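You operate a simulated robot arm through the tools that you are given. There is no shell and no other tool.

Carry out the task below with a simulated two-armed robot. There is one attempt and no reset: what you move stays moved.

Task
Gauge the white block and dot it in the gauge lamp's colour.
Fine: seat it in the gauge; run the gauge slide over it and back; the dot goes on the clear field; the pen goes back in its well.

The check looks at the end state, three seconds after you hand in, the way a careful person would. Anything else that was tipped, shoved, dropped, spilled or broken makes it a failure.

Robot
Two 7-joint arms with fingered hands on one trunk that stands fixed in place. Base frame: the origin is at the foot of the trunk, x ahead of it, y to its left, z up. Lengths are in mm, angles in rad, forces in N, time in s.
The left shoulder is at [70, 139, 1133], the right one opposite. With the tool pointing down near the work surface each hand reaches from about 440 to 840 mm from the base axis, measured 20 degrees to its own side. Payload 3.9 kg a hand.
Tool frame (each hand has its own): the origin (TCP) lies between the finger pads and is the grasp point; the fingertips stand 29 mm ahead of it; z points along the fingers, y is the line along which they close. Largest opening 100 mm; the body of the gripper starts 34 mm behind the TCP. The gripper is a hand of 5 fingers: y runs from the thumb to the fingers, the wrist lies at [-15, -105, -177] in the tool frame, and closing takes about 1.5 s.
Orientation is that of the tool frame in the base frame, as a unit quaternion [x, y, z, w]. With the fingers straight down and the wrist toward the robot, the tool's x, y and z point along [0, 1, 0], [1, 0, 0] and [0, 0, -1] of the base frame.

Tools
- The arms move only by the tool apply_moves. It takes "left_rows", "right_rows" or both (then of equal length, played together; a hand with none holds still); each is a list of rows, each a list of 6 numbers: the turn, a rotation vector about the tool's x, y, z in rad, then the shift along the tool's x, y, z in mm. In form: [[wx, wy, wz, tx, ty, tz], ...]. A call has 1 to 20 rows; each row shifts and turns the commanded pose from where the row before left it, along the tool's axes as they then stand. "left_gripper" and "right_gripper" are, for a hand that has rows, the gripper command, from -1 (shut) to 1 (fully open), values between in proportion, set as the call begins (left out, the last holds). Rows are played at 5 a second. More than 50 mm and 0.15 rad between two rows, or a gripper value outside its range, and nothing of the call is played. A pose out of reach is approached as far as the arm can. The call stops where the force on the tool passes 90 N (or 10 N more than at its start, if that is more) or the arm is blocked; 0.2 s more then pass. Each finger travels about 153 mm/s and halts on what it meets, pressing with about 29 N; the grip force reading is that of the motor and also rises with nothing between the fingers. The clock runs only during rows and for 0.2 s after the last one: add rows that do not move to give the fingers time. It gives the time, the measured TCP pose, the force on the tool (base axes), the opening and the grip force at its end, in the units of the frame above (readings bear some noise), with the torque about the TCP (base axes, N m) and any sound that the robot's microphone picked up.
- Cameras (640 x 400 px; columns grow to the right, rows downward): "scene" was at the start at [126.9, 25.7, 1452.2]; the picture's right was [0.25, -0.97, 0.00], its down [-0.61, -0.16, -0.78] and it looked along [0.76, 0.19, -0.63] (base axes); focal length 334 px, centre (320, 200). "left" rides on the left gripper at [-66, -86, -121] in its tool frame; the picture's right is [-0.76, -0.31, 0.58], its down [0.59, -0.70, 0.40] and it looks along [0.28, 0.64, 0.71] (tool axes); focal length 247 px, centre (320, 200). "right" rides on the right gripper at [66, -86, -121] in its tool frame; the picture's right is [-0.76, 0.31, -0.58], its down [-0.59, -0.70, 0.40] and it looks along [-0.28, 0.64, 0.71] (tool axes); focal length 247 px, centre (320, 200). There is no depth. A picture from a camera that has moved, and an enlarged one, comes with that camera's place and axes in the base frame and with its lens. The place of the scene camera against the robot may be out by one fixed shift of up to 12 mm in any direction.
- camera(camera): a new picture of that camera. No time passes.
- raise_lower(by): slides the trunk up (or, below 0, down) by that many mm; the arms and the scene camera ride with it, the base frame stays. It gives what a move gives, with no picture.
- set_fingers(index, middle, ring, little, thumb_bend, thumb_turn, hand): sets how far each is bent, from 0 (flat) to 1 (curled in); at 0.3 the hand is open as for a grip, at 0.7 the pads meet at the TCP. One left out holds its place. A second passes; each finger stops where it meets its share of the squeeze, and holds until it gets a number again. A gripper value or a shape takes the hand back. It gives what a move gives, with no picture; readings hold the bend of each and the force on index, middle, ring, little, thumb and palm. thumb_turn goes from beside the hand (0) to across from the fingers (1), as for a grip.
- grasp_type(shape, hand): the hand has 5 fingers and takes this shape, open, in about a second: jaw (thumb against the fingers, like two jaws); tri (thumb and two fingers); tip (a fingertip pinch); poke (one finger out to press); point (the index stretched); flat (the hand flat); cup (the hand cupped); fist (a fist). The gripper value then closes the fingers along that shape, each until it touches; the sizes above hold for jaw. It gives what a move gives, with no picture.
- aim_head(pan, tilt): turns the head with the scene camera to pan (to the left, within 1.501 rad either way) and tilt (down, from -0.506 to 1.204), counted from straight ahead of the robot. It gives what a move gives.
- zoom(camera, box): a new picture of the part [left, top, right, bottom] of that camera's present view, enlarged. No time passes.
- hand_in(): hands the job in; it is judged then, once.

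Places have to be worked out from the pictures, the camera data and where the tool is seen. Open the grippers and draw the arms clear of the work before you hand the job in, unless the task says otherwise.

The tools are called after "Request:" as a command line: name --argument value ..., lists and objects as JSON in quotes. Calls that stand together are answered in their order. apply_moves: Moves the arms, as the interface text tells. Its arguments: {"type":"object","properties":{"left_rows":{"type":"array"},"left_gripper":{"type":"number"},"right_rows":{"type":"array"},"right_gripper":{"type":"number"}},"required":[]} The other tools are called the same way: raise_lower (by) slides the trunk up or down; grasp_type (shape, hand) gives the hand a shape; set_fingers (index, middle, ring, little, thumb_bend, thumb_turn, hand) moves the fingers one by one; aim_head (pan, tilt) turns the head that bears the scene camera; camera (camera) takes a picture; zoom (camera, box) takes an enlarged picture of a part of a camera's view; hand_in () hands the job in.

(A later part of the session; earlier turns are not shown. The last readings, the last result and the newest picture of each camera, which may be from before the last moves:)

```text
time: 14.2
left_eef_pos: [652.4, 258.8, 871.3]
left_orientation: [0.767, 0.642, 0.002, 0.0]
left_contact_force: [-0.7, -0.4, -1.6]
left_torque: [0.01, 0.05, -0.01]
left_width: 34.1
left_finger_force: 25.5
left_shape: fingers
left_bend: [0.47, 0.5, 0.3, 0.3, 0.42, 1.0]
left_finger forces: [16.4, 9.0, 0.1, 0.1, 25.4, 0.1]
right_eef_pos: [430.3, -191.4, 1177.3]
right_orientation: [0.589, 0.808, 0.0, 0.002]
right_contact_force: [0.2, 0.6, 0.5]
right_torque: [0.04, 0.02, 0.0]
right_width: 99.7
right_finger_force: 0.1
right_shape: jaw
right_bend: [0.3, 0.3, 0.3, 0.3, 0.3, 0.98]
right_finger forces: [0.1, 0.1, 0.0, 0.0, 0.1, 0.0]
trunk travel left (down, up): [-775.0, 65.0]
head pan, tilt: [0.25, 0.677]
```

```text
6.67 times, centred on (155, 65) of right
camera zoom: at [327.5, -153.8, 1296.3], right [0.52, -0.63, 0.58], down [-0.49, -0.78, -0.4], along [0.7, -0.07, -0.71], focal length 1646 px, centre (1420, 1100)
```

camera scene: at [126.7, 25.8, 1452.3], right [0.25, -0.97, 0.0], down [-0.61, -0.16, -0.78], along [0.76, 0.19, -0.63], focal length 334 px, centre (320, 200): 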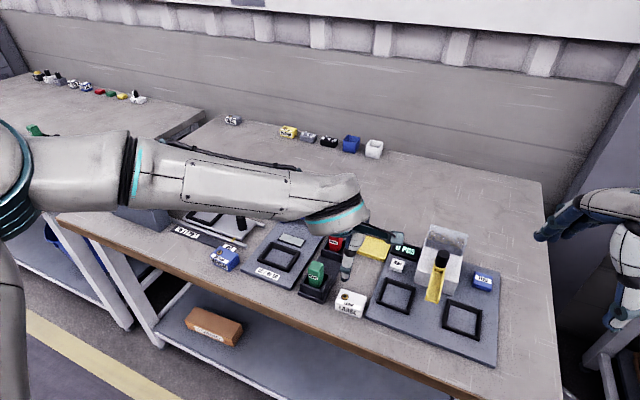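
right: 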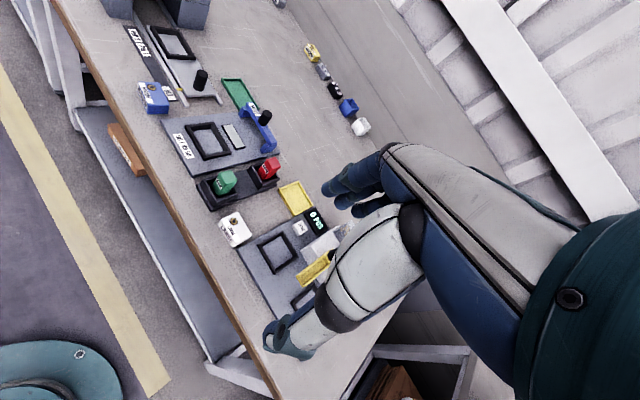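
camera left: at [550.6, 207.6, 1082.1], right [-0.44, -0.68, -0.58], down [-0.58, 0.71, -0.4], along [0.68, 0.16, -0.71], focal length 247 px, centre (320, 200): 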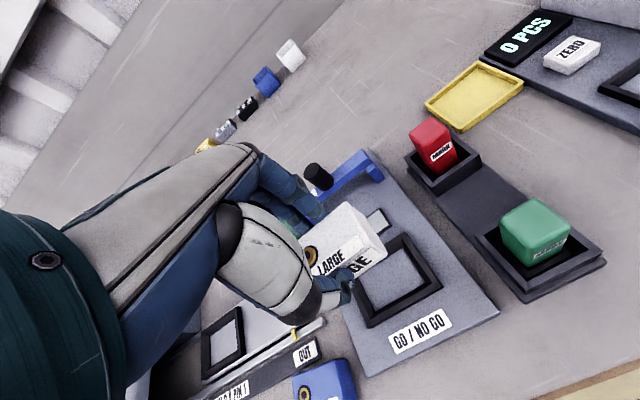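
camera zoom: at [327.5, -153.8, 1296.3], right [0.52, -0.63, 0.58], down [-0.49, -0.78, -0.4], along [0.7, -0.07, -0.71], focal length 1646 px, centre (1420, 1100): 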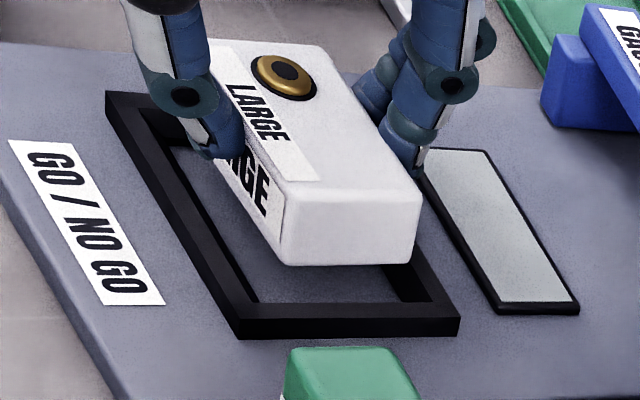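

The right camera gives the block about 3.6 mm too far back and sideways correct, with the block about 1.5° off in yaw. I correct by −2.6 mm fore-aft and 0.03 rad yaw, lower 5 mm and look again.

Request:
apply_moves --left_rows '[[0, 0, 0.03, 0.3, -2.6, 0], [0, 0, 0, 0, 0, 5], [0, 0, 0, 0, 0, 0]]'

Request:
zoom --camera "right" --box '[115, 35, 195, 95]'

Request:
zoom --camera "scene" --box '[262, 235, 302, 275]'

Request:
zoom --camera "left" --box '[340, 190, 420, 280]'

```text
time: 15.0
left_eef_pos: [649.6, 261.3, 865.0]
left_orientation: [0.776, 0.63, 0.0, 0.0]
left_contact_force: [0.6, -1.2, -1.3]
left_torque: [-0.01, 0.03, 0.04]
left_width: 33.9
left_finger_force: 25.6
left_shape: fingers
left_bend: [0.47, 0.5, 0.3, 0.3, 0.42, 1.0]
left_finger forces: [16.4, 9.0, 0.0, 0.0, 25.3, 0.0]
right_eef_pos: [430.5, -190.6, 1175.8]
right_orientation: [0.589, 0.808, 0.0, 0.002]
right_contact_force: [-0.1, -1.2, 0.8]
right_torque: [-0.01, -0.02, 0.04]
right_width: 99.9
right_finger_force: 0.1
right_shape: jaw
right_bend: [0.3, 0.3, 0.3, 0.3, 0.3, 0.98]
right_finger forces: [0.1, 0.1, 0.0, 0.0, 0.1, 0.1]
trunk travel left (down, up): [-775.0, 65.0]
head pan, tilt: [0.25, 0.677]
```

```text
6.67 times, centred on (155, 65) of right
camera zoom: at [327.6, -153.7, 1296.3], right [0.52, -0.63, 0.58], down [-0.49, -0.78, -0.4], along [0.7, -0.07, -0.71], focal length 1646 px, centre (1420, 1100)
```

zoom: 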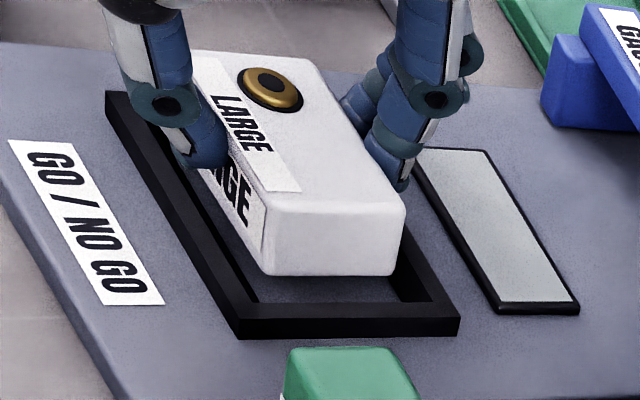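

```text
10.00 times, centred on (282, 255) of scene
camera zoom: at [127.0, 25.7, 1452.2], right [0.25, -0.97, 0.0], down [-0.61, -0.16, -0.78], along [0.76, 0.19, -0.63], focal length 3339 px, centre (700, -350)
```

zoom: 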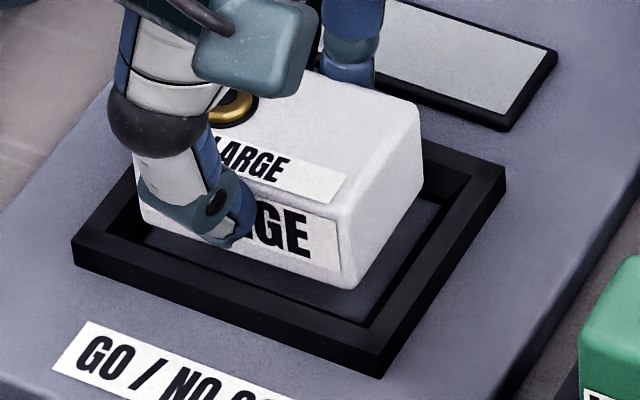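

```text
4.44 times, centred on (380, 235) of left
camera zoom: at [552.5, 215.0, 985.8], right [-0.45, -0.68, -0.58], down [-0.57, 0.72, -0.4], along [0.69, 0.15, -0.71], focal length 1098 px, centre (53, 44)
```

zoom: 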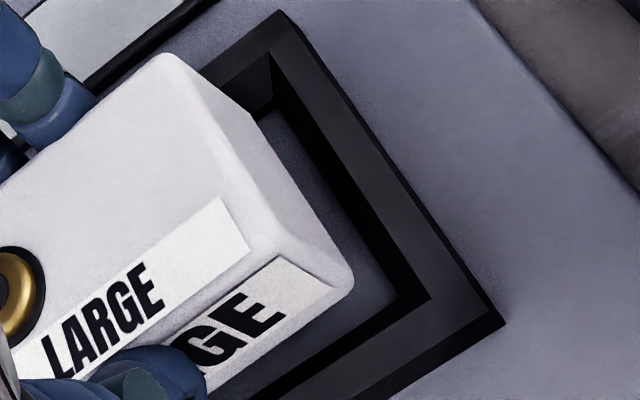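

Yaw is nearly right and the block needs about +1.2 mm forward and −1 mm sideways. I apply that and lower 4 mm into the chamfer, watching the force.

Request:
apply_moves --left_rows '[[0, 0, 0.012, -1.0, 1.2, 0], [0, 0, 0, 0, 0, 2], [0, 0, 0, 0, 0, 2], [0, 0, 0, 0, 0, 0]]'

Request:
zoom --camera "right" --box '[115, 35, 195, 95]'

Request:
zoom --camera "scene" --box '[262, 235, 302, 275]'

Request:
zoom --camera "left" --box '[340, 190, 420, 280]'

```text
time: 16.0
left_eef_pos: [650.5, 259.4, 860.5]
left_orientation: [0.78, 0.625, 0.002, 0.0]
left_contact_force: [0.4, 0.2, -1.7]
left_torque: [-0.02, -0.04, 0.01]
left_width: 33.7
left_finger_force: 25.6
left_shape: fingers
left_bend: [0.47, 0.5, 0.3, 0.3, 0.42, 1.0]
left_finger forces: [16.4, 9.0, 0.1, 0.0, 25.4, 0.1]
right_eef_pos: [430.6, -189.9, 1175.6]
right_orientation: [0.59, 0.808, 0.0, 0.003]
right_contact_force: [-0.3, 0.5, -1.3]
right_torque: [-0.01, 0.0, 0.02]
right_width: 99.5
right_finger_force: 0.1
right_shape: jaw
right_bend: [0.3, 0.3, 0.3, 0.3, 0.3, 0.98]
right_finger forces: [0.1, 0.0, 0.0, 0.0, 0.0, 0.0]
trunk travel left (down, up): [-775.0, 65.0]
head pan, tilt: [0.25, 0.677]
```

```text
6.67 times, centred on (155, 65) of right
camera zoom: at [327.7, -153.7, 1296.3], right [0.52, -0.63, 0.58], down [-0.49, -0.78, -0.4], along [0.7, -0.07, -0.71], focal length 1646 px, centre (1420, 1100)
```

zoom: 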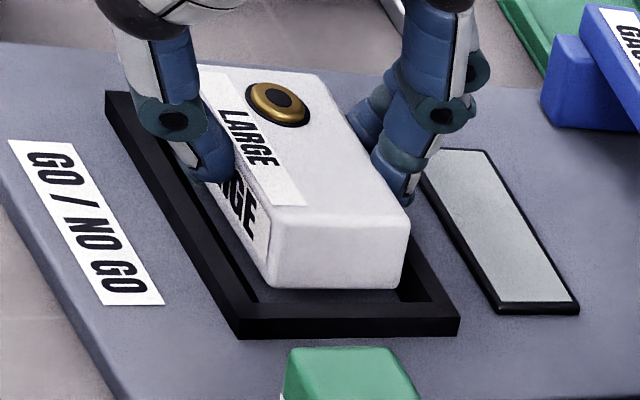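

```text
10.00 times, centred on (282, 255) of scene
camera zoom: at [127.1, 25.7, 1452.2], right [0.25, -0.97, 0.0], down [-0.61, -0.16, -0.78], along [0.76, 0.19, -0.63], focal length 3339 px, centre (700, -350)
```

zoom: 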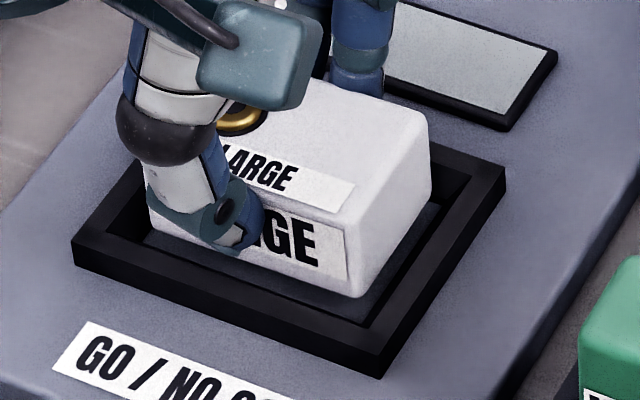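

```text
4.44 times, centred on (380, 235) of left
camera zoom: at [553.5, 214.8, 981.5], right [-0.46, -0.67, -0.58], down [-0.56, 0.73, -0.4], along [0.69, 0.14, -0.71], focal length 1098 px, centre (53, 44)
```

zoom: 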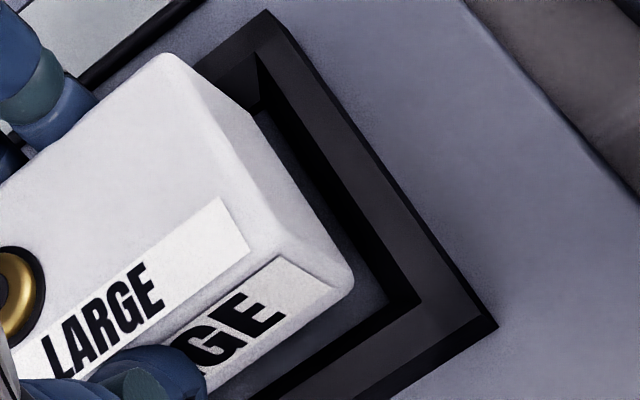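

The block is inside the funnel mouth with no contact yet. I keep lowering in 2 mm steps to seat it, watching the vertical force.

Request:
apply_moves --left_rows '[[0, 0, 0, 0, 0, 1], [0, 0, 0, 0, 0, 1], [0, 0, 0, 0, 0, 0]]'

Request:
zoom --camera "right" --box '[115, 35, 195, 95]'

Request:
zoom --camera "scene" --box '[262, 235, 302, 275]'

```text
time: 16.8
left_eef_pos: [651.7, 257.8, 860.6]
left_orientation: [0.779, 0.627, 0.0, -0.001]
left_contact_force: [-0.1, -0.2, -0.3]
left_torque: [-0.02, 0.0, 0.0]
left_width: 34.1
left_finger_force: 25.4
left_shape: fingers
left_bend: [0.47, 0.5, 0.3, 0.3, 0.42, 1.0]
left_finger forces: [16.3, 8.9, 0.0, 0.0, 25.4, 0.0]
right_eef_pos: [430.3, -190.6, 1175.8]
right_orientation: [0.589, 0.808, 0.001, 0.003]
right_contact_force: [0.0, 0.1, 0.3]
right_torque: [0.0, 0.02, 0.01]
right_width: 99.6
right_finger_force: 0.0
right_shape: jaw
right_bend: [0.3, 0.3, 0.3, 0.3, 0.3, 0.98]
right_finger forces: [0.1, 0.1, 0.0, 0.0, 0.0, 0.0]
trunk travel left (down, up): [-775.0, 65.0]
head pan, tilt: [0.25, 0.677]
```

```text
6.67 times, centred on (155, 65) of right
camera zoom: at [327.7, -153.7, 1296.2], right [0.52, -0.63, 0.58], down [-0.49, -0.78, -0.4], along [0.7, -0.07, -0.71], focal length 1646 px, centre (1420, 1100)
```

zoom: 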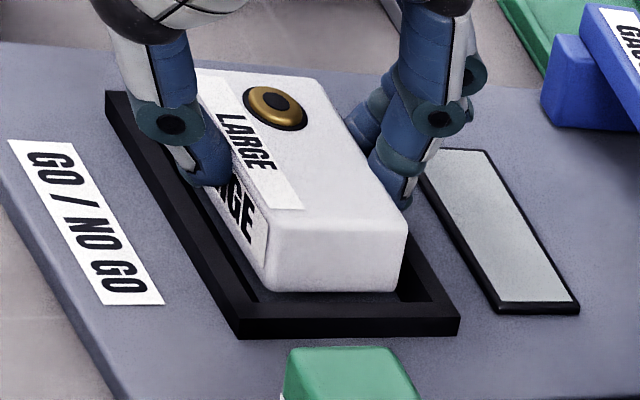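

```text
10.00 times, centred on (282, 255) of scene
camera zoom: at [127.1, 25.7, 1452.2], right [0.25, -0.97, 0.0], down [-0.61, -0.16, -0.78], along [0.76, 0.19, -0.63], focal length 3339 px, centre (700, -350)
```

zoom: 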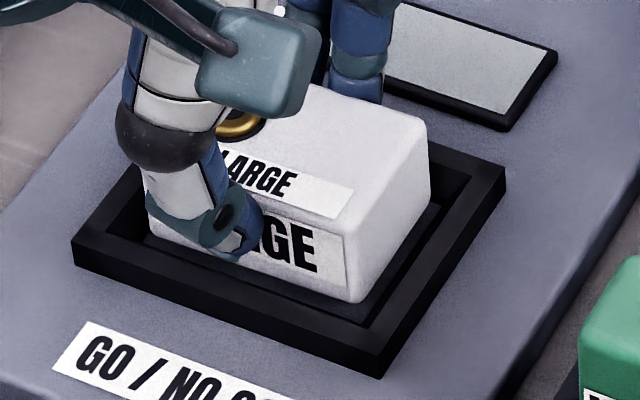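

Still no contact force, and the block is going down inside the rim. I lower another 3 mm.

Request:
apply_moves --left_rows '[[0, 0, 0, 0, 0, 1.5], [0, 0, 0, 0, 0, 1.5], [0, 0, 0, 0, 0, 0]]'

Request:
zoom --camera "right" --box '[115, 35, 195, 95]'

Request:
zoom --camera "scene" --box '[262, 235, 302, 275]'

```text
time: 17.6
left_eef_pos: [650.9, 260.4, 857.3]
left_orientation: [0.78, 0.626, 0.002, 0.0]
left_contact_force: [-0.3, -0.1, -0.4]
left_torque: [0.04, -0.01, -0.02]
left_width: 33.8
left_finger_force: 24.8
left_shape: fingers
left_bend: [0.47, 0.5, 0.3, 0.3, 0.42, 1.0]
left_finger forces: [16.3, 9.0, 0.0, 0.0, 25.4, 0.0]
right_eef_pos: [429.4, -190.1, 1175.5]
right_orientation: [0.59, 0.808, 0.0, 0.002]
right_contact_force: [-0.6, 0.4, -0.1]
right_torque: [-0.03, 0.01, 0.04]
right_width: 100.0
right_finger_force: 0.0
right_shape: jaw
right_bend: [0.3, 0.3, 0.3, 0.3, 0.3, 0.98]
right_finger forces: [0.0, 0.0, 0.0, 0.1, 0.0, 0.0]
trunk travel left (down, up): [-775.0, 65.0]
head pan, tilt: [0.25, 0.677]
```

```text
6.67 times, centred on (155, 65) of right
camera zoom: at [327.7, -153.7, 1296.3], right [0.52, -0.63, 0.58], down [-0.49, -0.78, -0.4], along [0.7, -0.07, -0.71], focal length 1646 px, centre (1420, 1100)
```

zoom: 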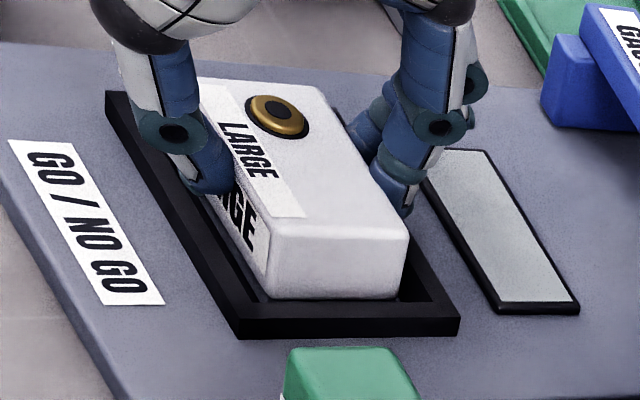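

```text
10.00 times, centred on (282, 255) of scene
camera zoom: at [127.1, 25.7, 1452.2], right [0.25, -0.97, 0.0], down [-0.61, -0.16, -0.78], along [0.76, 0.19, -0.63], focal length 3339 px, centre (700, -350)
```

zoom: 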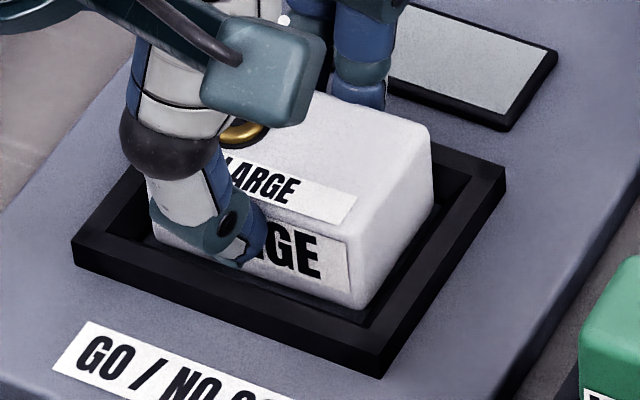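

No contact yet; the block's bottom is nearly at the floor of the nest. I lower another 2.5 mm.

Request:
apply_moves --left_rows '[[0, 0, 0, 0, 0, 1.2], [0, 0, 0, 0, 0, 1.3], [0, 0, 0, 0, 0, 0]]'

Request:
zoom --camera "right" --box '[115, 35, 195, 95]'

Request:
zoom --camera "scene" --box '[262, 235, 302, 275]'

```text
time: 18.4
left_eef_pos: [650.8, 259.5, 855.5]
left_orientation: [0.78, 0.625, 0.002, 0.001]
left_contact_force: [-0.9, 0.6, 4.9]
left_torque: [0.0, -0.07, -0.02]
left_width: 34.1
left_finger_force: 25.4
left_shape: fingers
left_bend: [0.47, 0.5, 0.3, 0.3, 0.42, 1.0]
left_finger forces: [16.3, 9.2, 0.1, 0.1, 26.2, 0.1]
right_eef_pos: [429.4, -191.1, 1176.4]
right_orientation: [0.59, 0.808, 0.001, 0.004]
right_contact_force: [-0.2, 0.9, 0.3]
right_torque: [-0.01, 0.01, 0.0]
right_width: 99.9
right_finger_force: 0.0
right_shape: jaw
right_bend: [0.3, 0.3, 0.3, 0.3, 0.3, 0.98]
right_finger forces: [0.2, 0.1, 0.1, 0.0, 0.0, 0.0]
trunk travel left (down, up): [-775.0, 65.0]
head pan, tilt: [0.25, 0.677]
```

```text
6.67 times, centred on (155, 65) of right
camera zoom: at [326.6, -154.1, 1296.6], right [0.52, -0.63, 0.58], down [-0.49, -0.78, -0.4], along [0.7, -0.07, -0.71], focal length 1646 px, centre (1420, 1100)
```

zoom: 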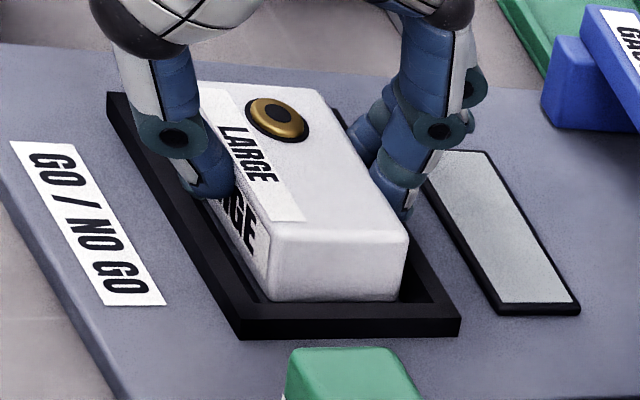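

```text
10.00 times, centred on (282, 255) of scene
camera zoom: at [125.9, 25.3, 1452.4], right [0.25, -0.97, 0.0], down [-0.61, -0.15, -0.78], along [0.76, 0.19, -0.63], focal length 3339 px, centre (700, -350)
```

zoom: 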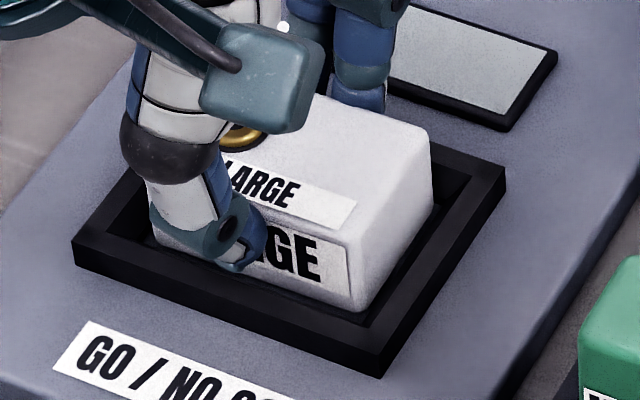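

A contact force of 5 N has appeared, with the block's bottom at about z 811. I press 1 mm more to see whether it is the floor or the chamfer.

Request:
apply_moves --left_rows '[[0, 0, 0, 0, 0, 1], [0, 0, 0, 0, 0, 0]]'

Request:
zoom --camera "right" --box '[130, 45, 180, 85]'

Request:
zoom --camera "left" --box '[340, 190, 420, 280]'

```text
time: 19.0
left_eef_pos: [651.1, 259.4, 855.7]
left_orientation: [0.78, 0.626, 0.002, 0.0]
left_contact_force: [-0.8, 0.1, 7.9]
left_torque: [-0.01, -0.14, 0.02]
left_width: 34.0
left_finger_force: 26.4
left_shape: fingers
left_bend: [0.47, 0.5, 0.3, 0.3, 0.42, 1.0]
left_finger forces: [16.8, 9.4, 0.1, 0.0, 26.5, 0.1]
right_eef_pos: [429.1, -190.8, 1176.7]
right_orientation: [0.589, 0.808, 0.001, 0.002]
right_contact_force: [-1.4, 0.7, 0.3]
right_torque: [0.0, -0.01, 0.0]
right_width: 99.6
right_finger_force: 0.1
right_shape: jaw
right_bend: [0.3, 0.3, 0.3, 0.3, 0.3, 0.98]
right_finger forces: [0.0, 0.1, 0.1, 0.0, 0.0, 0.1]
trunk travel left (down, up): [-775.0, 65.0]
head pan, tilt: [0.25, 0.677]
```

```text
10.00 times, centred on (155, 65) of right
camera zoom: at [326.2, -154.2, 1296.7], right [0.52, -0.63, 0.58], down [-0.49, -0.78, -0.4], along [0.7, -0.07, -0.71], focal length 2470 px, centre (1970, 1550)
```

zoom: 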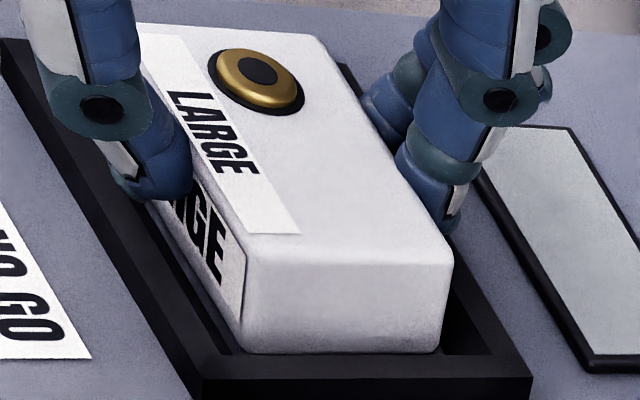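

```text
4.44 times, centred on (380, 235) of left
camera zoom: at [552.7, 214.4, 975.4], right [-0.46, -0.67, -0.58], down [-0.56, 0.73, -0.4], along [0.69, 0.14, -0.71], focal length 1098 px, centre (53, 44)
```

zoom: 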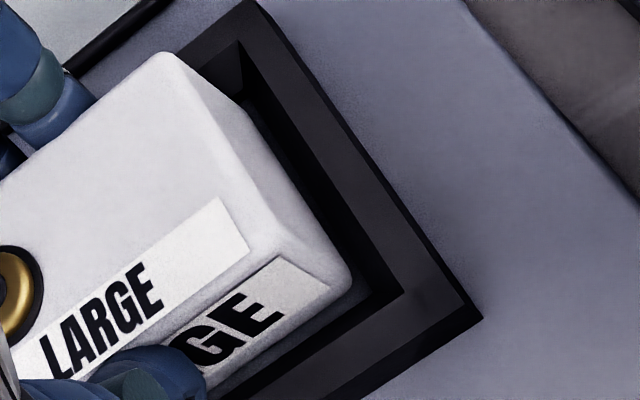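

The force acts about 22 mm forward of the TCP, so the block's back edge is riding on the back chamfer. I shift it 1.5 mm toward the robot and watch whether the force drops.

Request:
apply_moves --left_rows '[[0, 0, 0, 0, -1.5, 0], [0, 0, 0, 0, 0, 0]]'

```text
time: 19.6
left_eef_pos: [649.6, 258.3, 855.8]
left_orientation: [0.78, 0.626, 0.002, 0.001]
left_contact_force: [3.8, 0.4, 11.1]
left_torque: [-0.01, -0.31, 0.02]
left_width: 33.9
left_finger_force: 26.8
left_shape: fingers
left_bend: [0.47, 0.49, 0.3, 0.3, 0.41, 1.0]
left_finger forces: [18.5, 10.4, 0.0, 0.0, 25.4, 0.1]
right_eef_pos: [429.5, -192.4, 1175.8]
right_orientation: [0.589, 0.808, 0.001, 0.003]
right_contact_force: [-0.3, -0.5, 0.2]
right_torque: [0.02, 0.0, 0.0]
right_width: 99.6
right_finger_force: 0.0
right_shape: jaw
right_bend: [0.3, 0.3, 0.3, 0.3, 0.3, 0.98]
right_finger forces: [0.1, 0.1, 0.1, 0.0, 0.0, 0.0]
trunk travel left (down, up): [-775.0, 65.0]
head pan, tilt: [0.25, 0.677]
```

The reaction now looks like friction of the floor (bottom at about z 812, the plate's top). I release the block by opening the hand part way and then look.

Request:
apply_moves --left_rows '[[0, 0, 0, 0, 0, 0], [0, 0, 0, 0, 0, 0], [0, 0, 0, 0, 0, 0], [0, 0, 0, 0, 0, 0], [0, 0, 0, 0, 0, 0]]' --left_gripper 0.5

Request:
zoom --camera "right" --box '[130, 45, 180, 85]'

Request:
zoom --camera "scene" --box '[262, 235, 302, 275]'

Request:
zoom --camera "left" --box '[300, 180, 420, 290]'

```text
time: 20.8
left_eef_pos: [649.4, 259.1, 853.5]
left_orientation: [0.78, 0.626, 0.002, 0.0]
left_contact_force: [0.1, 0.4, -0.8]
left_torque: [0.04, -0.01, 0.0]
left_width: 75.0
left_finger_force: 0.0
left_shape: jaw
left_bend: [0.4, 0.34, 0.25, 0.39, 0.31, 0.99]
left_finger forces: [0.0, 0.0, 0.0, 0.1, 0.0, 0.0]
right_eef_pos: [429.1, -191.0, 1176.2]
right_orientation: [0.589, 0.808, 0.001, 0.002]
right_contact_force: [0.7, -0.7, 0.2]
right_torque: [-0.03, 0.0, 0.01]
right_width: 99.9
right_finger_force: 0.0
right_shape: jaw
right_bend: [0.3, 0.3, 0.3, 0.3, 0.3, 0.98]
right_finger forces: [0.1, 0.1, 0.0, 0.1, 0.0, 0.0]
trunk travel left (down, up): [-775.0, 65.0]
head pan, tilt: [0.25, 0.677]
```

```text
10.00 times, centred on (155, 65) of right
camera zoom: at [327.5, -153.8, 1296.3], right [0.52, -0.63, 0.58], down [-0.49, -0.78, -0.4], along [0.7, -0.07, -0.71], focal length 2470 px, centre (1970, 1550)
```

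zoom: 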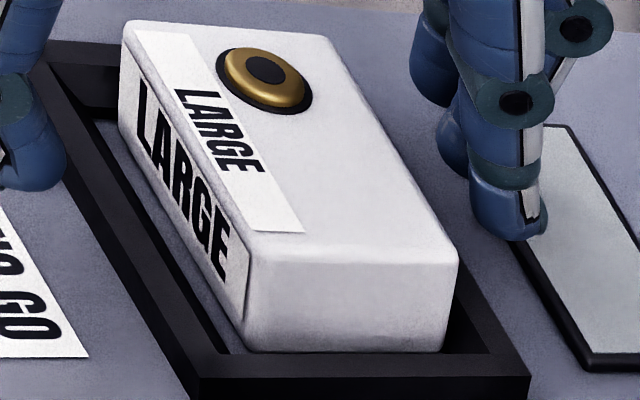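

```text
10.00 times, centred on (282, 255) of scene
camera zoom: at [126.8, 25.6, 1452.2], right [0.25, -0.97, 0.0], down [-0.61, -0.16, -0.78], along [0.76, 0.19, -0.63], focal length 3339 px, centre (700, -350)
```

zoom: 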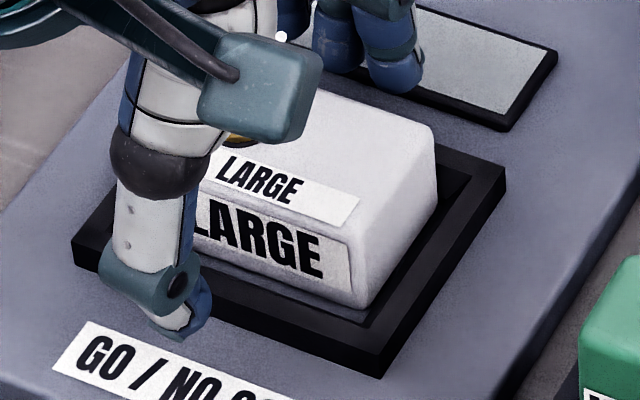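

```text
3.64 times, centred on (360, 235) of left
camera zoom: at [552.1, 214.9, 974.0], right [-0.46, -0.67, -0.58], down [-0.56, 0.73, -0.4], along [0.69, 0.14, -0.71], focal length 898 px, centre (174, 73)
```

zoom: 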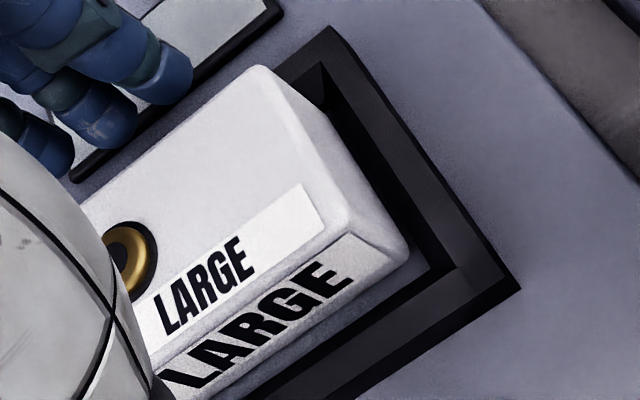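

The block is released but seems to sit against the back chamfer with a gap at the front. I raise the hand straight up to see it clearly.

Request:
apply_moves --left_rows '[[0, 0, 0, 0, 0, -10], [0, 0, 0, 0, 0, -20], [0, 0, 0, 0, 0, -40], [0, 0, 0, 0, -20, -40], [0, 0, 0, 0, -40, -20], [0, 0, 0, 0, 0, 0]]'

Request:
zoom --camera "right" --box '[130, 45, 180, 85]'

Request:
zoom --camera "scene" --box '[262, 235, 302, 275]'

Request:
zoom --camera "left" --box '[240, 120, 460, 310]'

```text
time: 22.2
left_eef_pos: [592.2, 270.2, 983.3]
left_orientation: [0.78, 0.626, 0.0, -0.001]
left_contact_force: [1.1, -0.4, -0.2]
left_torque: [0.02, 0.02, 0.0]
left_width: 74.7
left_finger_force: 0.1
left_shape: jaw
left_bend: [0.39, 0.34, 0.25, 0.39, 0.3, 0.99]
left_finger forces: [0.1, 0.1, 0.1, 0.0, 0.0, 0.0]
right_eef_pos: [430.9, -191.7, 1175.7]
right_orientation: [0.59, 0.808, 0.0, 0.002]
right_contact_force: [0.3, -0.1, 0.4]
right_torque: [0.0, 0.0, -0.01]
right_width: 99.6
right_finger_force: 0.0
right_shape: jaw
right_bend: [0.3, 0.3, 0.3, 0.3, 0.3, 0.98]
right_finger forces: [0.0, 0.0, 0.1, 0.0, 0.1, 0.0]
trunk travel left (down, up): [-775.0, 65.0]
head pan, tilt: [0.25, 0.677]
```

```text
10.00 times, centred on (155, 65) of right
camera zoom: at [329.0, -154.4, 1295.7], right [0.52, -0.63, 0.58], down [-0.49, -0.78, -0.4], along [0.7, -0.07, -0.71], focal length 2470 px, centre (1970, 1550)
```

zoom: 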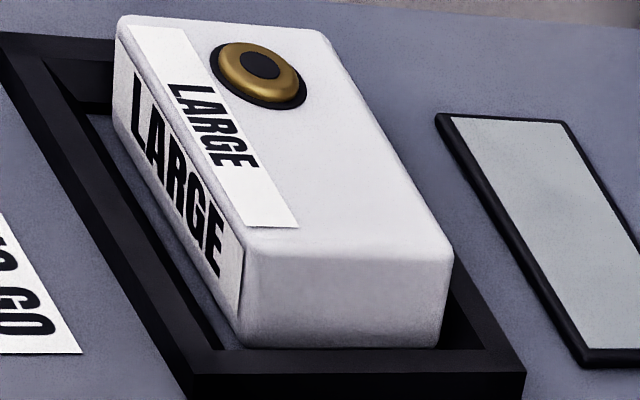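

```text
10.00 times, centred on (282, 255) of scene
camera zoom: at [128.6, 24.9, 1452.1], right [0.25, -0.97, 0.0], down [-0.61, -0.15, -0.78], along [0.75, 0.19, -0.63], focal length 3339 px, centre (700, -350)
```

zoom: 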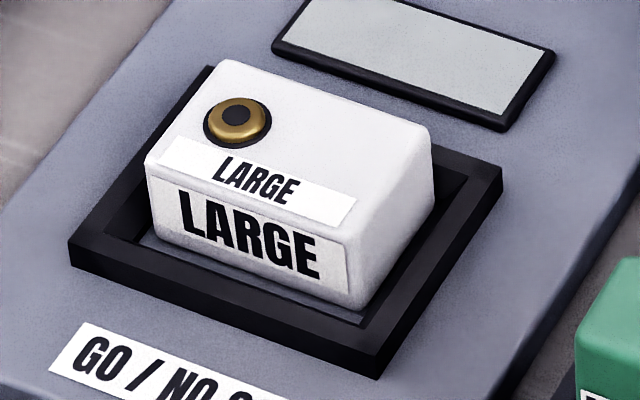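

```text
2.11 times, centred on (350, 215) of left
camera zoom: at [494.3, 225.6, 1104.2], right [-0.46, -0.67, -0.58], down [-0.56, 0.73, -0.4], along [0.69, 0.14, -0.71], focal length 520 px, centre (257, 168)
```

zoom: 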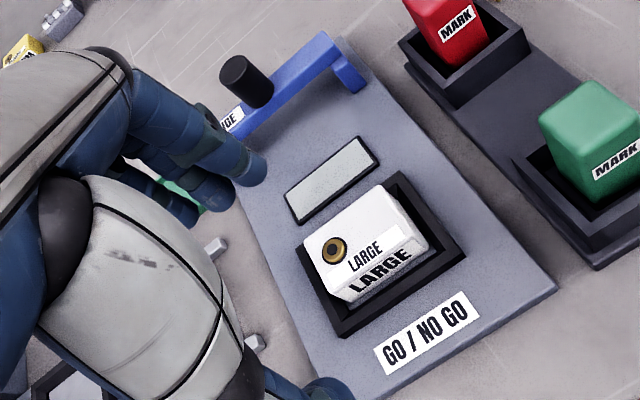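

The block sits in the nest but rides toward the back; I zoom in from the left camera to measure how far off and whether it is tilted.

Request:
zoom --camera "left" --box '[335, 190, 445, 290]'

Request:
zoom --camera "right" --box '[125, 42, 170, 82]'

```text
4.00 times, centred on (390, 240) of left
camera zoom: at [494.3, 225.6, 1104.2], right [-0.46, -0.67, -0.58], down [-0.56, 0.73, -0.4], along [0.69, 0.14, -0.71], focal length 988 px, centre (40, 40)
```

zoom: 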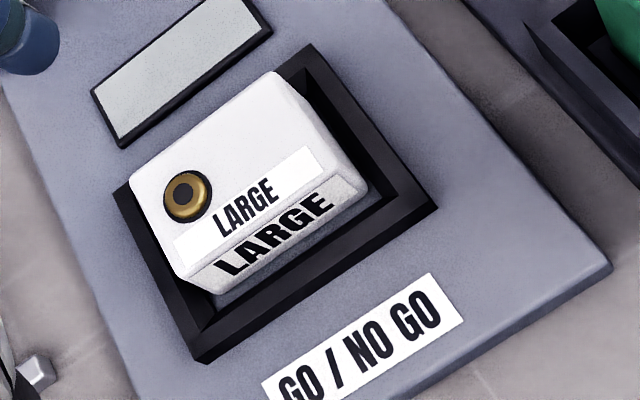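

```text
10.00 times, centred on (148, 62) of right
camera zoom: at [329.0, -154.4, 1295.7], right [0.52, -0.63, 0.58], down [-0.49, -0.78, -0.4], along [0.7, -0.07, -0.71], focal length 2470 px, centre (2045, 1580)
```

zoom: 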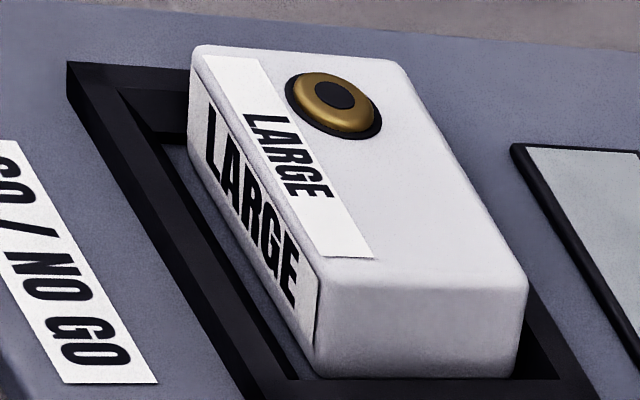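

The block leans about 5° toward the robot with its back edge on the back chamfer; the nest centre works out as about (650, 258), so the block was held 2 mm too far back. I go back over it with the hand fully open to regrip it.

Request:
apply_moves --left_rows '[[0, 0, 0, 0.1, 29, 0], [0, 0, 0, 0.2, 28.8, 0], [0, 0, 0, 0, 0, 40], [0, 0, 0, 0, 0, 40], [0, 0, 0, 0, 0, 30], [0, 0, 0, 0, 0, 16], [0, 0, 0, 0, 0, 0]]' --left_gripper 1

Request:
zoom --camera "right" --box '[115, 35, 195, 95]'

Request:
zoom --camera "left" --box '[300, 180, 420, 290]'

```text
time: 23.8
left_eef_pos: [645.9, 258.4, 858.7]
left_orientation: [0.78, 0.626, 0.001, 0.0]
left_contact_force: [-0.1, 0.1, 0.6]
left_torque: [0.02, -0.03, 0.0]
left_width: 99.9
left_finger_force: 0.0
left_shape: jaw
left_bend: [0.3, 0.3, 0.3, 0.3, 0.3, 0.98]
left_finger forces: [0.1, 0.0, 0.1, 0.0, 0.0, 0.1]
right_eef_pos: [430.4, -191.8, 1175.8]
right_orientation: [0.589, 0.808, 0.001, 0.002]
right_contact_force: [0.5, 1.6, -0.3]
right_torque: [0.02, -0.02, 0.02]
right_width: 99.7
right_finger_force: 0.1
right_shape: jaw
right_bend: [0.3, 0.3, 0.3, 0.3, 0.3, 0.98]
right_finger forces: [0.0, 0.0, 0.1, 0.1, 0.0, 0.0]
trunk travel left (down, up): [-775.0, 65.0]
head pan, tilt: [0.25, 0.677]
```

```text
6.67 times, centred on (155, 65) of right
camera zoom: at [327.6, -154.0, 1296.2], right [0.52, -0.63, 0.58], down [-0.49, -0.78, -0.4], along [0.7, -0.07, -0.71], focal length 1646 px, centre (1420, 1100)
```

zoom: 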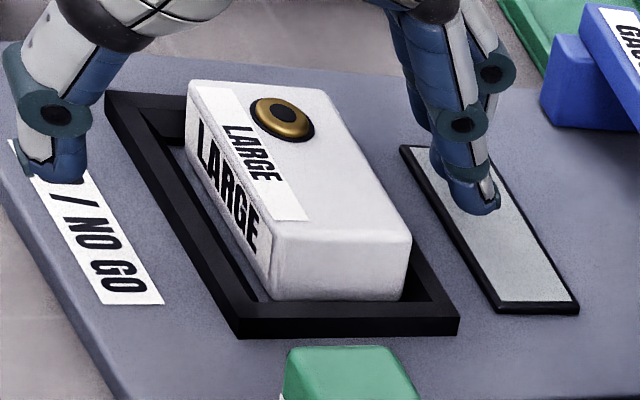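

```text
3.64 times, centred on (360, 235) of left
camera zoom: at [547.6, 213.6, 978.6], right [-0.46, -0.67, -0.58], down [-0.56, 0.73, -0.4], along [0.69, 0.14, -0.71], focal length 898 px, centre (174, 73)
```

zoom: 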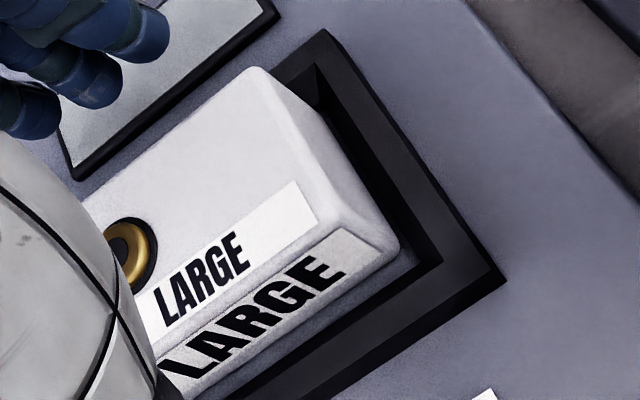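

The nest centre lies about 6 mm ahead of the TCP, so with a 5 mm forward shift the closing fingers will draw the block back to the middle. I shift, lower 2.5 mm, then close thumb, index and middle.

Request:
apply_moves --left_rows '[[0, 0, 0, 0, 5, 0], [0, 0, 0, 0, 0, 2.5], [0, 0, 0, 0, 0, 0]]'

Request:
set_fingers --hand "left" --index 0.56 --middle 0.59 --thumb_bend 0.52

Request:
zoom --camera "right" --box '[115, 35, 195, 95]'

Request:
zoom --camera "left" --box '[300, 180, 420, 290]'

```text
time: 24.6
left_eef_pos: [651.0, 258.0, 855.0]
left_orientation: [0.78, 0.626, 0.001, 0.0]
left_contact_force: [0.6, 0.0, 0.5]
left_torque: [-0.03, -0.03, 0.03]
left_width: 99.9
left_finger_force: 0.0
left_shape: jaw
left_bend: [0.3, 0.3, 0.3, 0.3, 0.3, 0.98]
left_finger forces: [0.0, 0.0, 0.1, 0.0, 0.0, 0.1]
right_eef_pos: [430.4, -191.1, 1175.2]
right_orientation: [0.589, 0.808, 0.001, 0.002]
right_contact_force: [-0.1, 0.0, 0.2]
right_torque: [-0.01, 0.0, 0.0]
right_width: 99.7
right_finger_force: 0.1
right_shape: jaw
right_bend: [0.3, 0.3, 0.3, 0.3, 0.3, 0.98]
right_finger forces: [0.0, 0.0, 0.1, 0.0, 0.0, 0.0]
trunk travel left (down, up): [-775.0, 65.0]
head pan, tilt: [0.25, 0.677]
```

```text
time: 25.6
left_eef_pos: [652.3, 257.5, 855.1]
left_orientation: [0.78, 0.626, 0.001, -0.001]
left_contact_force: [0.9, 0.9, -0.2]
left_torque: [0.01, 0.0, -0.02]
left_width: 40.8
left_finger_force: 0.4
left_shape: fingers
left_bend: [0.56, 0.58, 0.3, 0.3, 0.52, 0.98]
left_finger forces: [0.0, 1.1, 0.0, 0.0, 0.0, 0.0]
right_eef_pos: [430.4, -190.3, 1175.0]
right_orientation: [0.589, 0.808, 0.0, 0.002]
right_contact_force: [0.4, -0.3, 0.2]
right_torque: [0.02, -0.02, 0.04]
right_width: 99.9
right_finger_force: 0.1
right_shape: jaw
right_bend: [0.3, 0.3, 0.3, 0.3, 0.3, 0.98]
right_finger forces: [0.0, 0.0, 0.0, 0.0, 0.0, 0.0]
trunk travel left (down, up): [-775.0, 65.0]
head pan, tilt: [0.25, 0.677]
```

```text
6.67 times, centred on (155, 65) of right
camera zoom: at [327.8, -153.8, 1296.2], right [0.52, -0.63, 0.58], down [-0.49, -0.78, -0.4], along [0.7, -0.07, -0.71], focal length 1646 px, centre (1420, 1100)
```

zoom: 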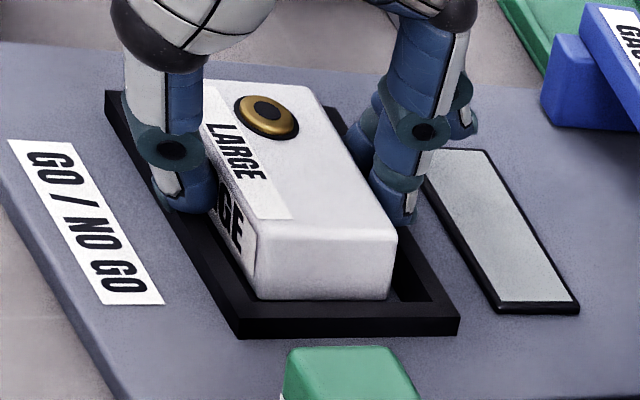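

```text
3.64 times, centred on (360, 235) of left
camera zoom: at [553.9, 213.4, 975.8], right [-0.46, -0.67, -0.58], down [-0.56, 0.73, -0.4], along [0.69, 0.14, -0.71], focal length 898 px, centre (174, 73)
```

zoom: 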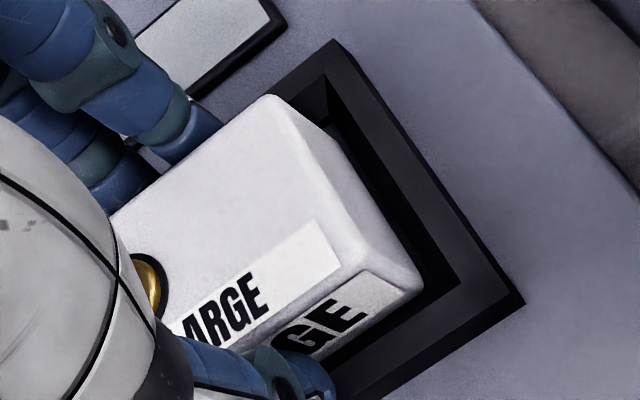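

The fingers moved the block toward the robot, so it should now be near the middle; there is no squeeze left. I look closer to see whether it has dropped flat.

Request:
zoom --camera "right" --box '[130, 45, 180, 85]'

Request:
zoom --camera "scene" --box '[262, 235, 302, 275]'

```text
10.00 times, centred on (155, 65) of right
camera zoom: at [327.8, -153.8, 1296.2], right [0.52, -0.63, 0.58], down [-0.49, -0.78, -0.4], along [0.7, -0.07, -0.71], focal length 2470 px, centre (1970, 1550)
```

zoom: 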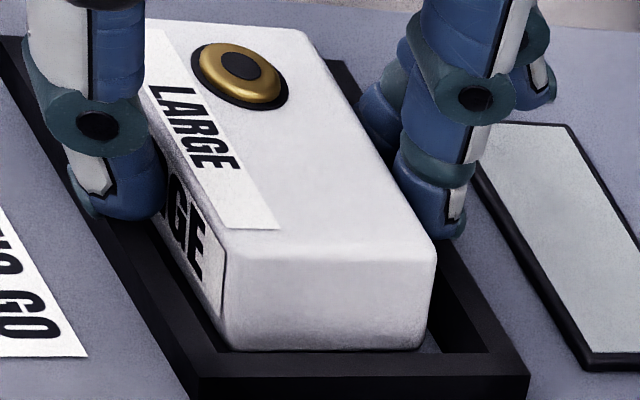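

```text
10.00 times, centred on (282, 255) of scene
camera zoom: at [127.2, 25.6, 1452.2], right [0.25, -0.97, 0.0], down [-0.61, -0.16, -0.78], along [0.76, 0.19, -0.63], focal length 3339 px, centre (700, -350)
```

zoom: 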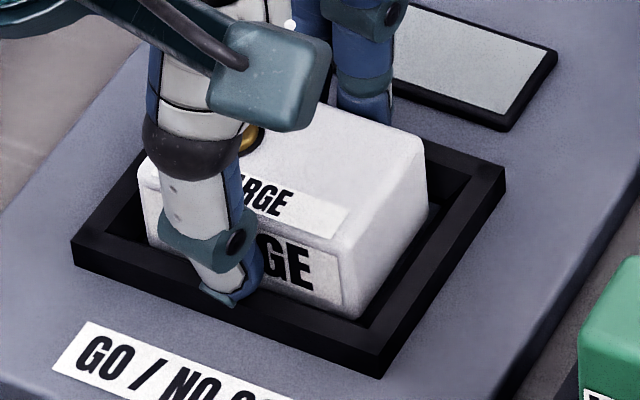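

The block moved to the front side of the nest and the gap now shows at the back. I open the hand, lift clear and look again.

Request:
apply_moves --left_rows '[[0, 0, 0, 0, 0, 0], [0, 0, 0, 0, 0, 0], [0, 0, 0, 0, 0, 0], [0, 0, 0, 0, 0, -20], [0, 0, 0, 0, 0, -40], [0, 0, 0, 0, -20, -40], [0, 0, 0, 0, -40, -20], [0, 0, 0, 0, 0, 0]]' --left_gripper 1

Request:
zoom --camera "right" --box '[130, 45, 180, 85]'

Request:
zoom --camera "scene" --box '[262, 235, 302, 275]'

Request:
zoom --camera "left" --box '[335, 190, 445, 290]'

```text
time: 27.4
left_eef_pos: [594.2, 273.0, 976.7]
left_orientation: [0.78, 0.626, 0.001, 0.0]
left_contact_force: [-0.3, 0.2, 0.4]
left_torque: [0.0, -0.01, -0.01]
left_width: 99.9
left_finger_force: 0.0
left_shape: jaw
left_bend: [0.3, 0.3, 0.3, 0.3, 0.3, 0.98]
left_finger forces: [0.0, 0.1, 0.0, 0.0, 0.0, 0.0]
right_eef_pos: [431.0, -191.4, 1175.3]
right_orientation: [0.59, 0.808, 0.0, 0.002]
right_contact_force: [1.2, 0.4, -0.7]
right_torque: [-0.02, 0.01, 0.03]
right_width: 99.8
right_finger_force: 0.0
right_shape: jaw
right_bend: [0.3, 0.3, 0.3, 0.3, 0.3, 0.98]
right_finger forces: [0.0, 0.0, 0.1, 0.0, 0.1, 0.0]
trunk travel left (down, up): [-775.0, 65.0]
head pan, tilt: [0.25, 0.677]
```

```text
10.00 times, centred on (155, 65) of right
camera zoom: at [329.1, -154.4, 1295.7], right [0.52, -0.63, 0.58], down [-0.49, -0.78, -0.4], along [0.7, -0.07, -0.71], focal length 2470 px, centre (1970, 1550)
```

zoom: 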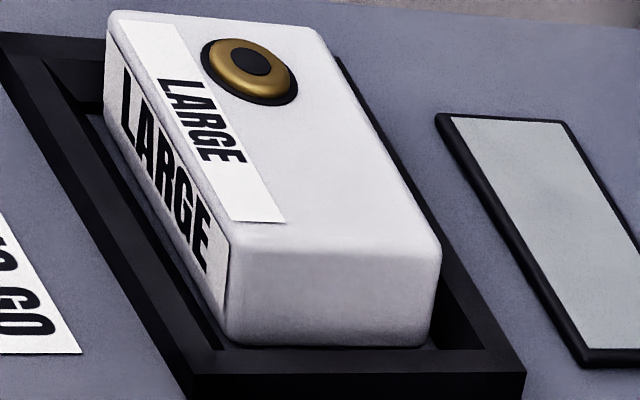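

```text
10.00 times, centred on (282, 255) of scene
camera zoom: at [128.6, 25.0, 1452.0], right [0.25, -0.97, 0.0], down [-0.61, -0.15, -0.78], along [0.75, 0.19, -0.63], focal length 3339 px, centre (700, -350)
```

zoom: 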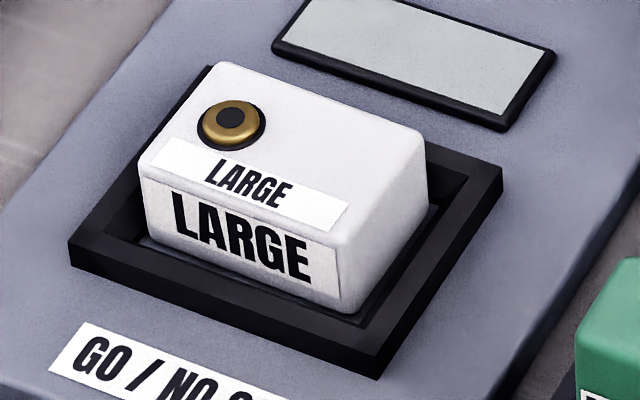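

```text
4.00 times, centred on (390, 240) of left
camera zoom: at [496.2, 227.9, 1096.0], right [-0.46, -0.67, -0.58], down [-0.56, 0.73, -0.4], along [0.69, 0.14, -0.71], focal length 988 px, centre (40, 40)
```

zoom: 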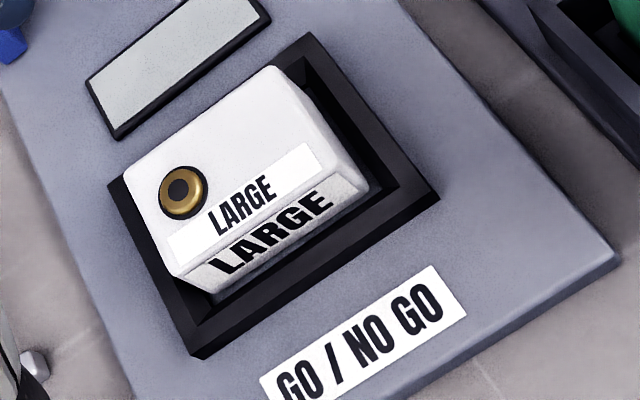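

It looks closer to flat now; I zoom more strongly from the left and scene cameras to judge the seat exactly.

Request:
zoom --camera "left" --box '[352, 198, 432, 268]'

Request:
zoom --camera "scene" --box '[266, 238, 294, 272]'

```text
5.71 times, centred on (392, 233) of left
camera zoom: at [496.2, 227.9, 1096.0], right [-0.46, -0.67, -0.58], down [-0.56, 0.73, -0.4], along [0.69, 0.14, -0.71], focal length 1411 px, centre (-91, 11)
```

zoom: 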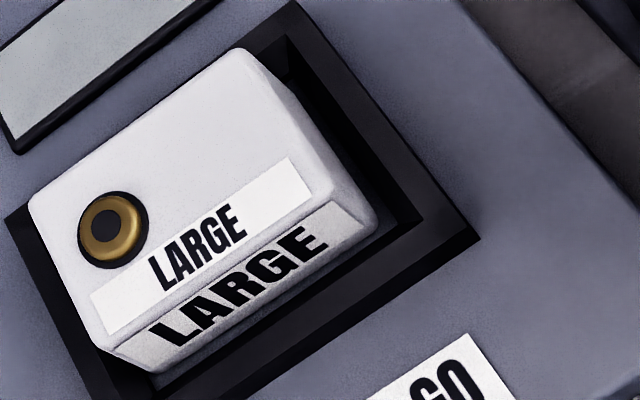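

```text
11.76 times, centred on (280, 255) of scene
camera zoom: at [128.6, 25.0, 1452.0], right [0.25, -0.97, 0.0], down [-0.61, -0.15, -0.78], along [0.75, 0.19, -0.63], focal length 3928 px, centre (791, -447)
```

zoom: 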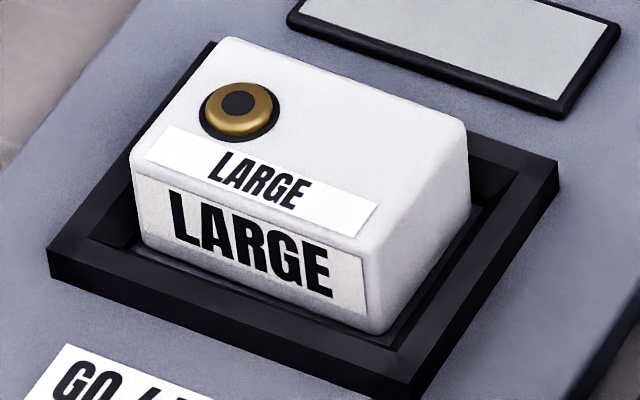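

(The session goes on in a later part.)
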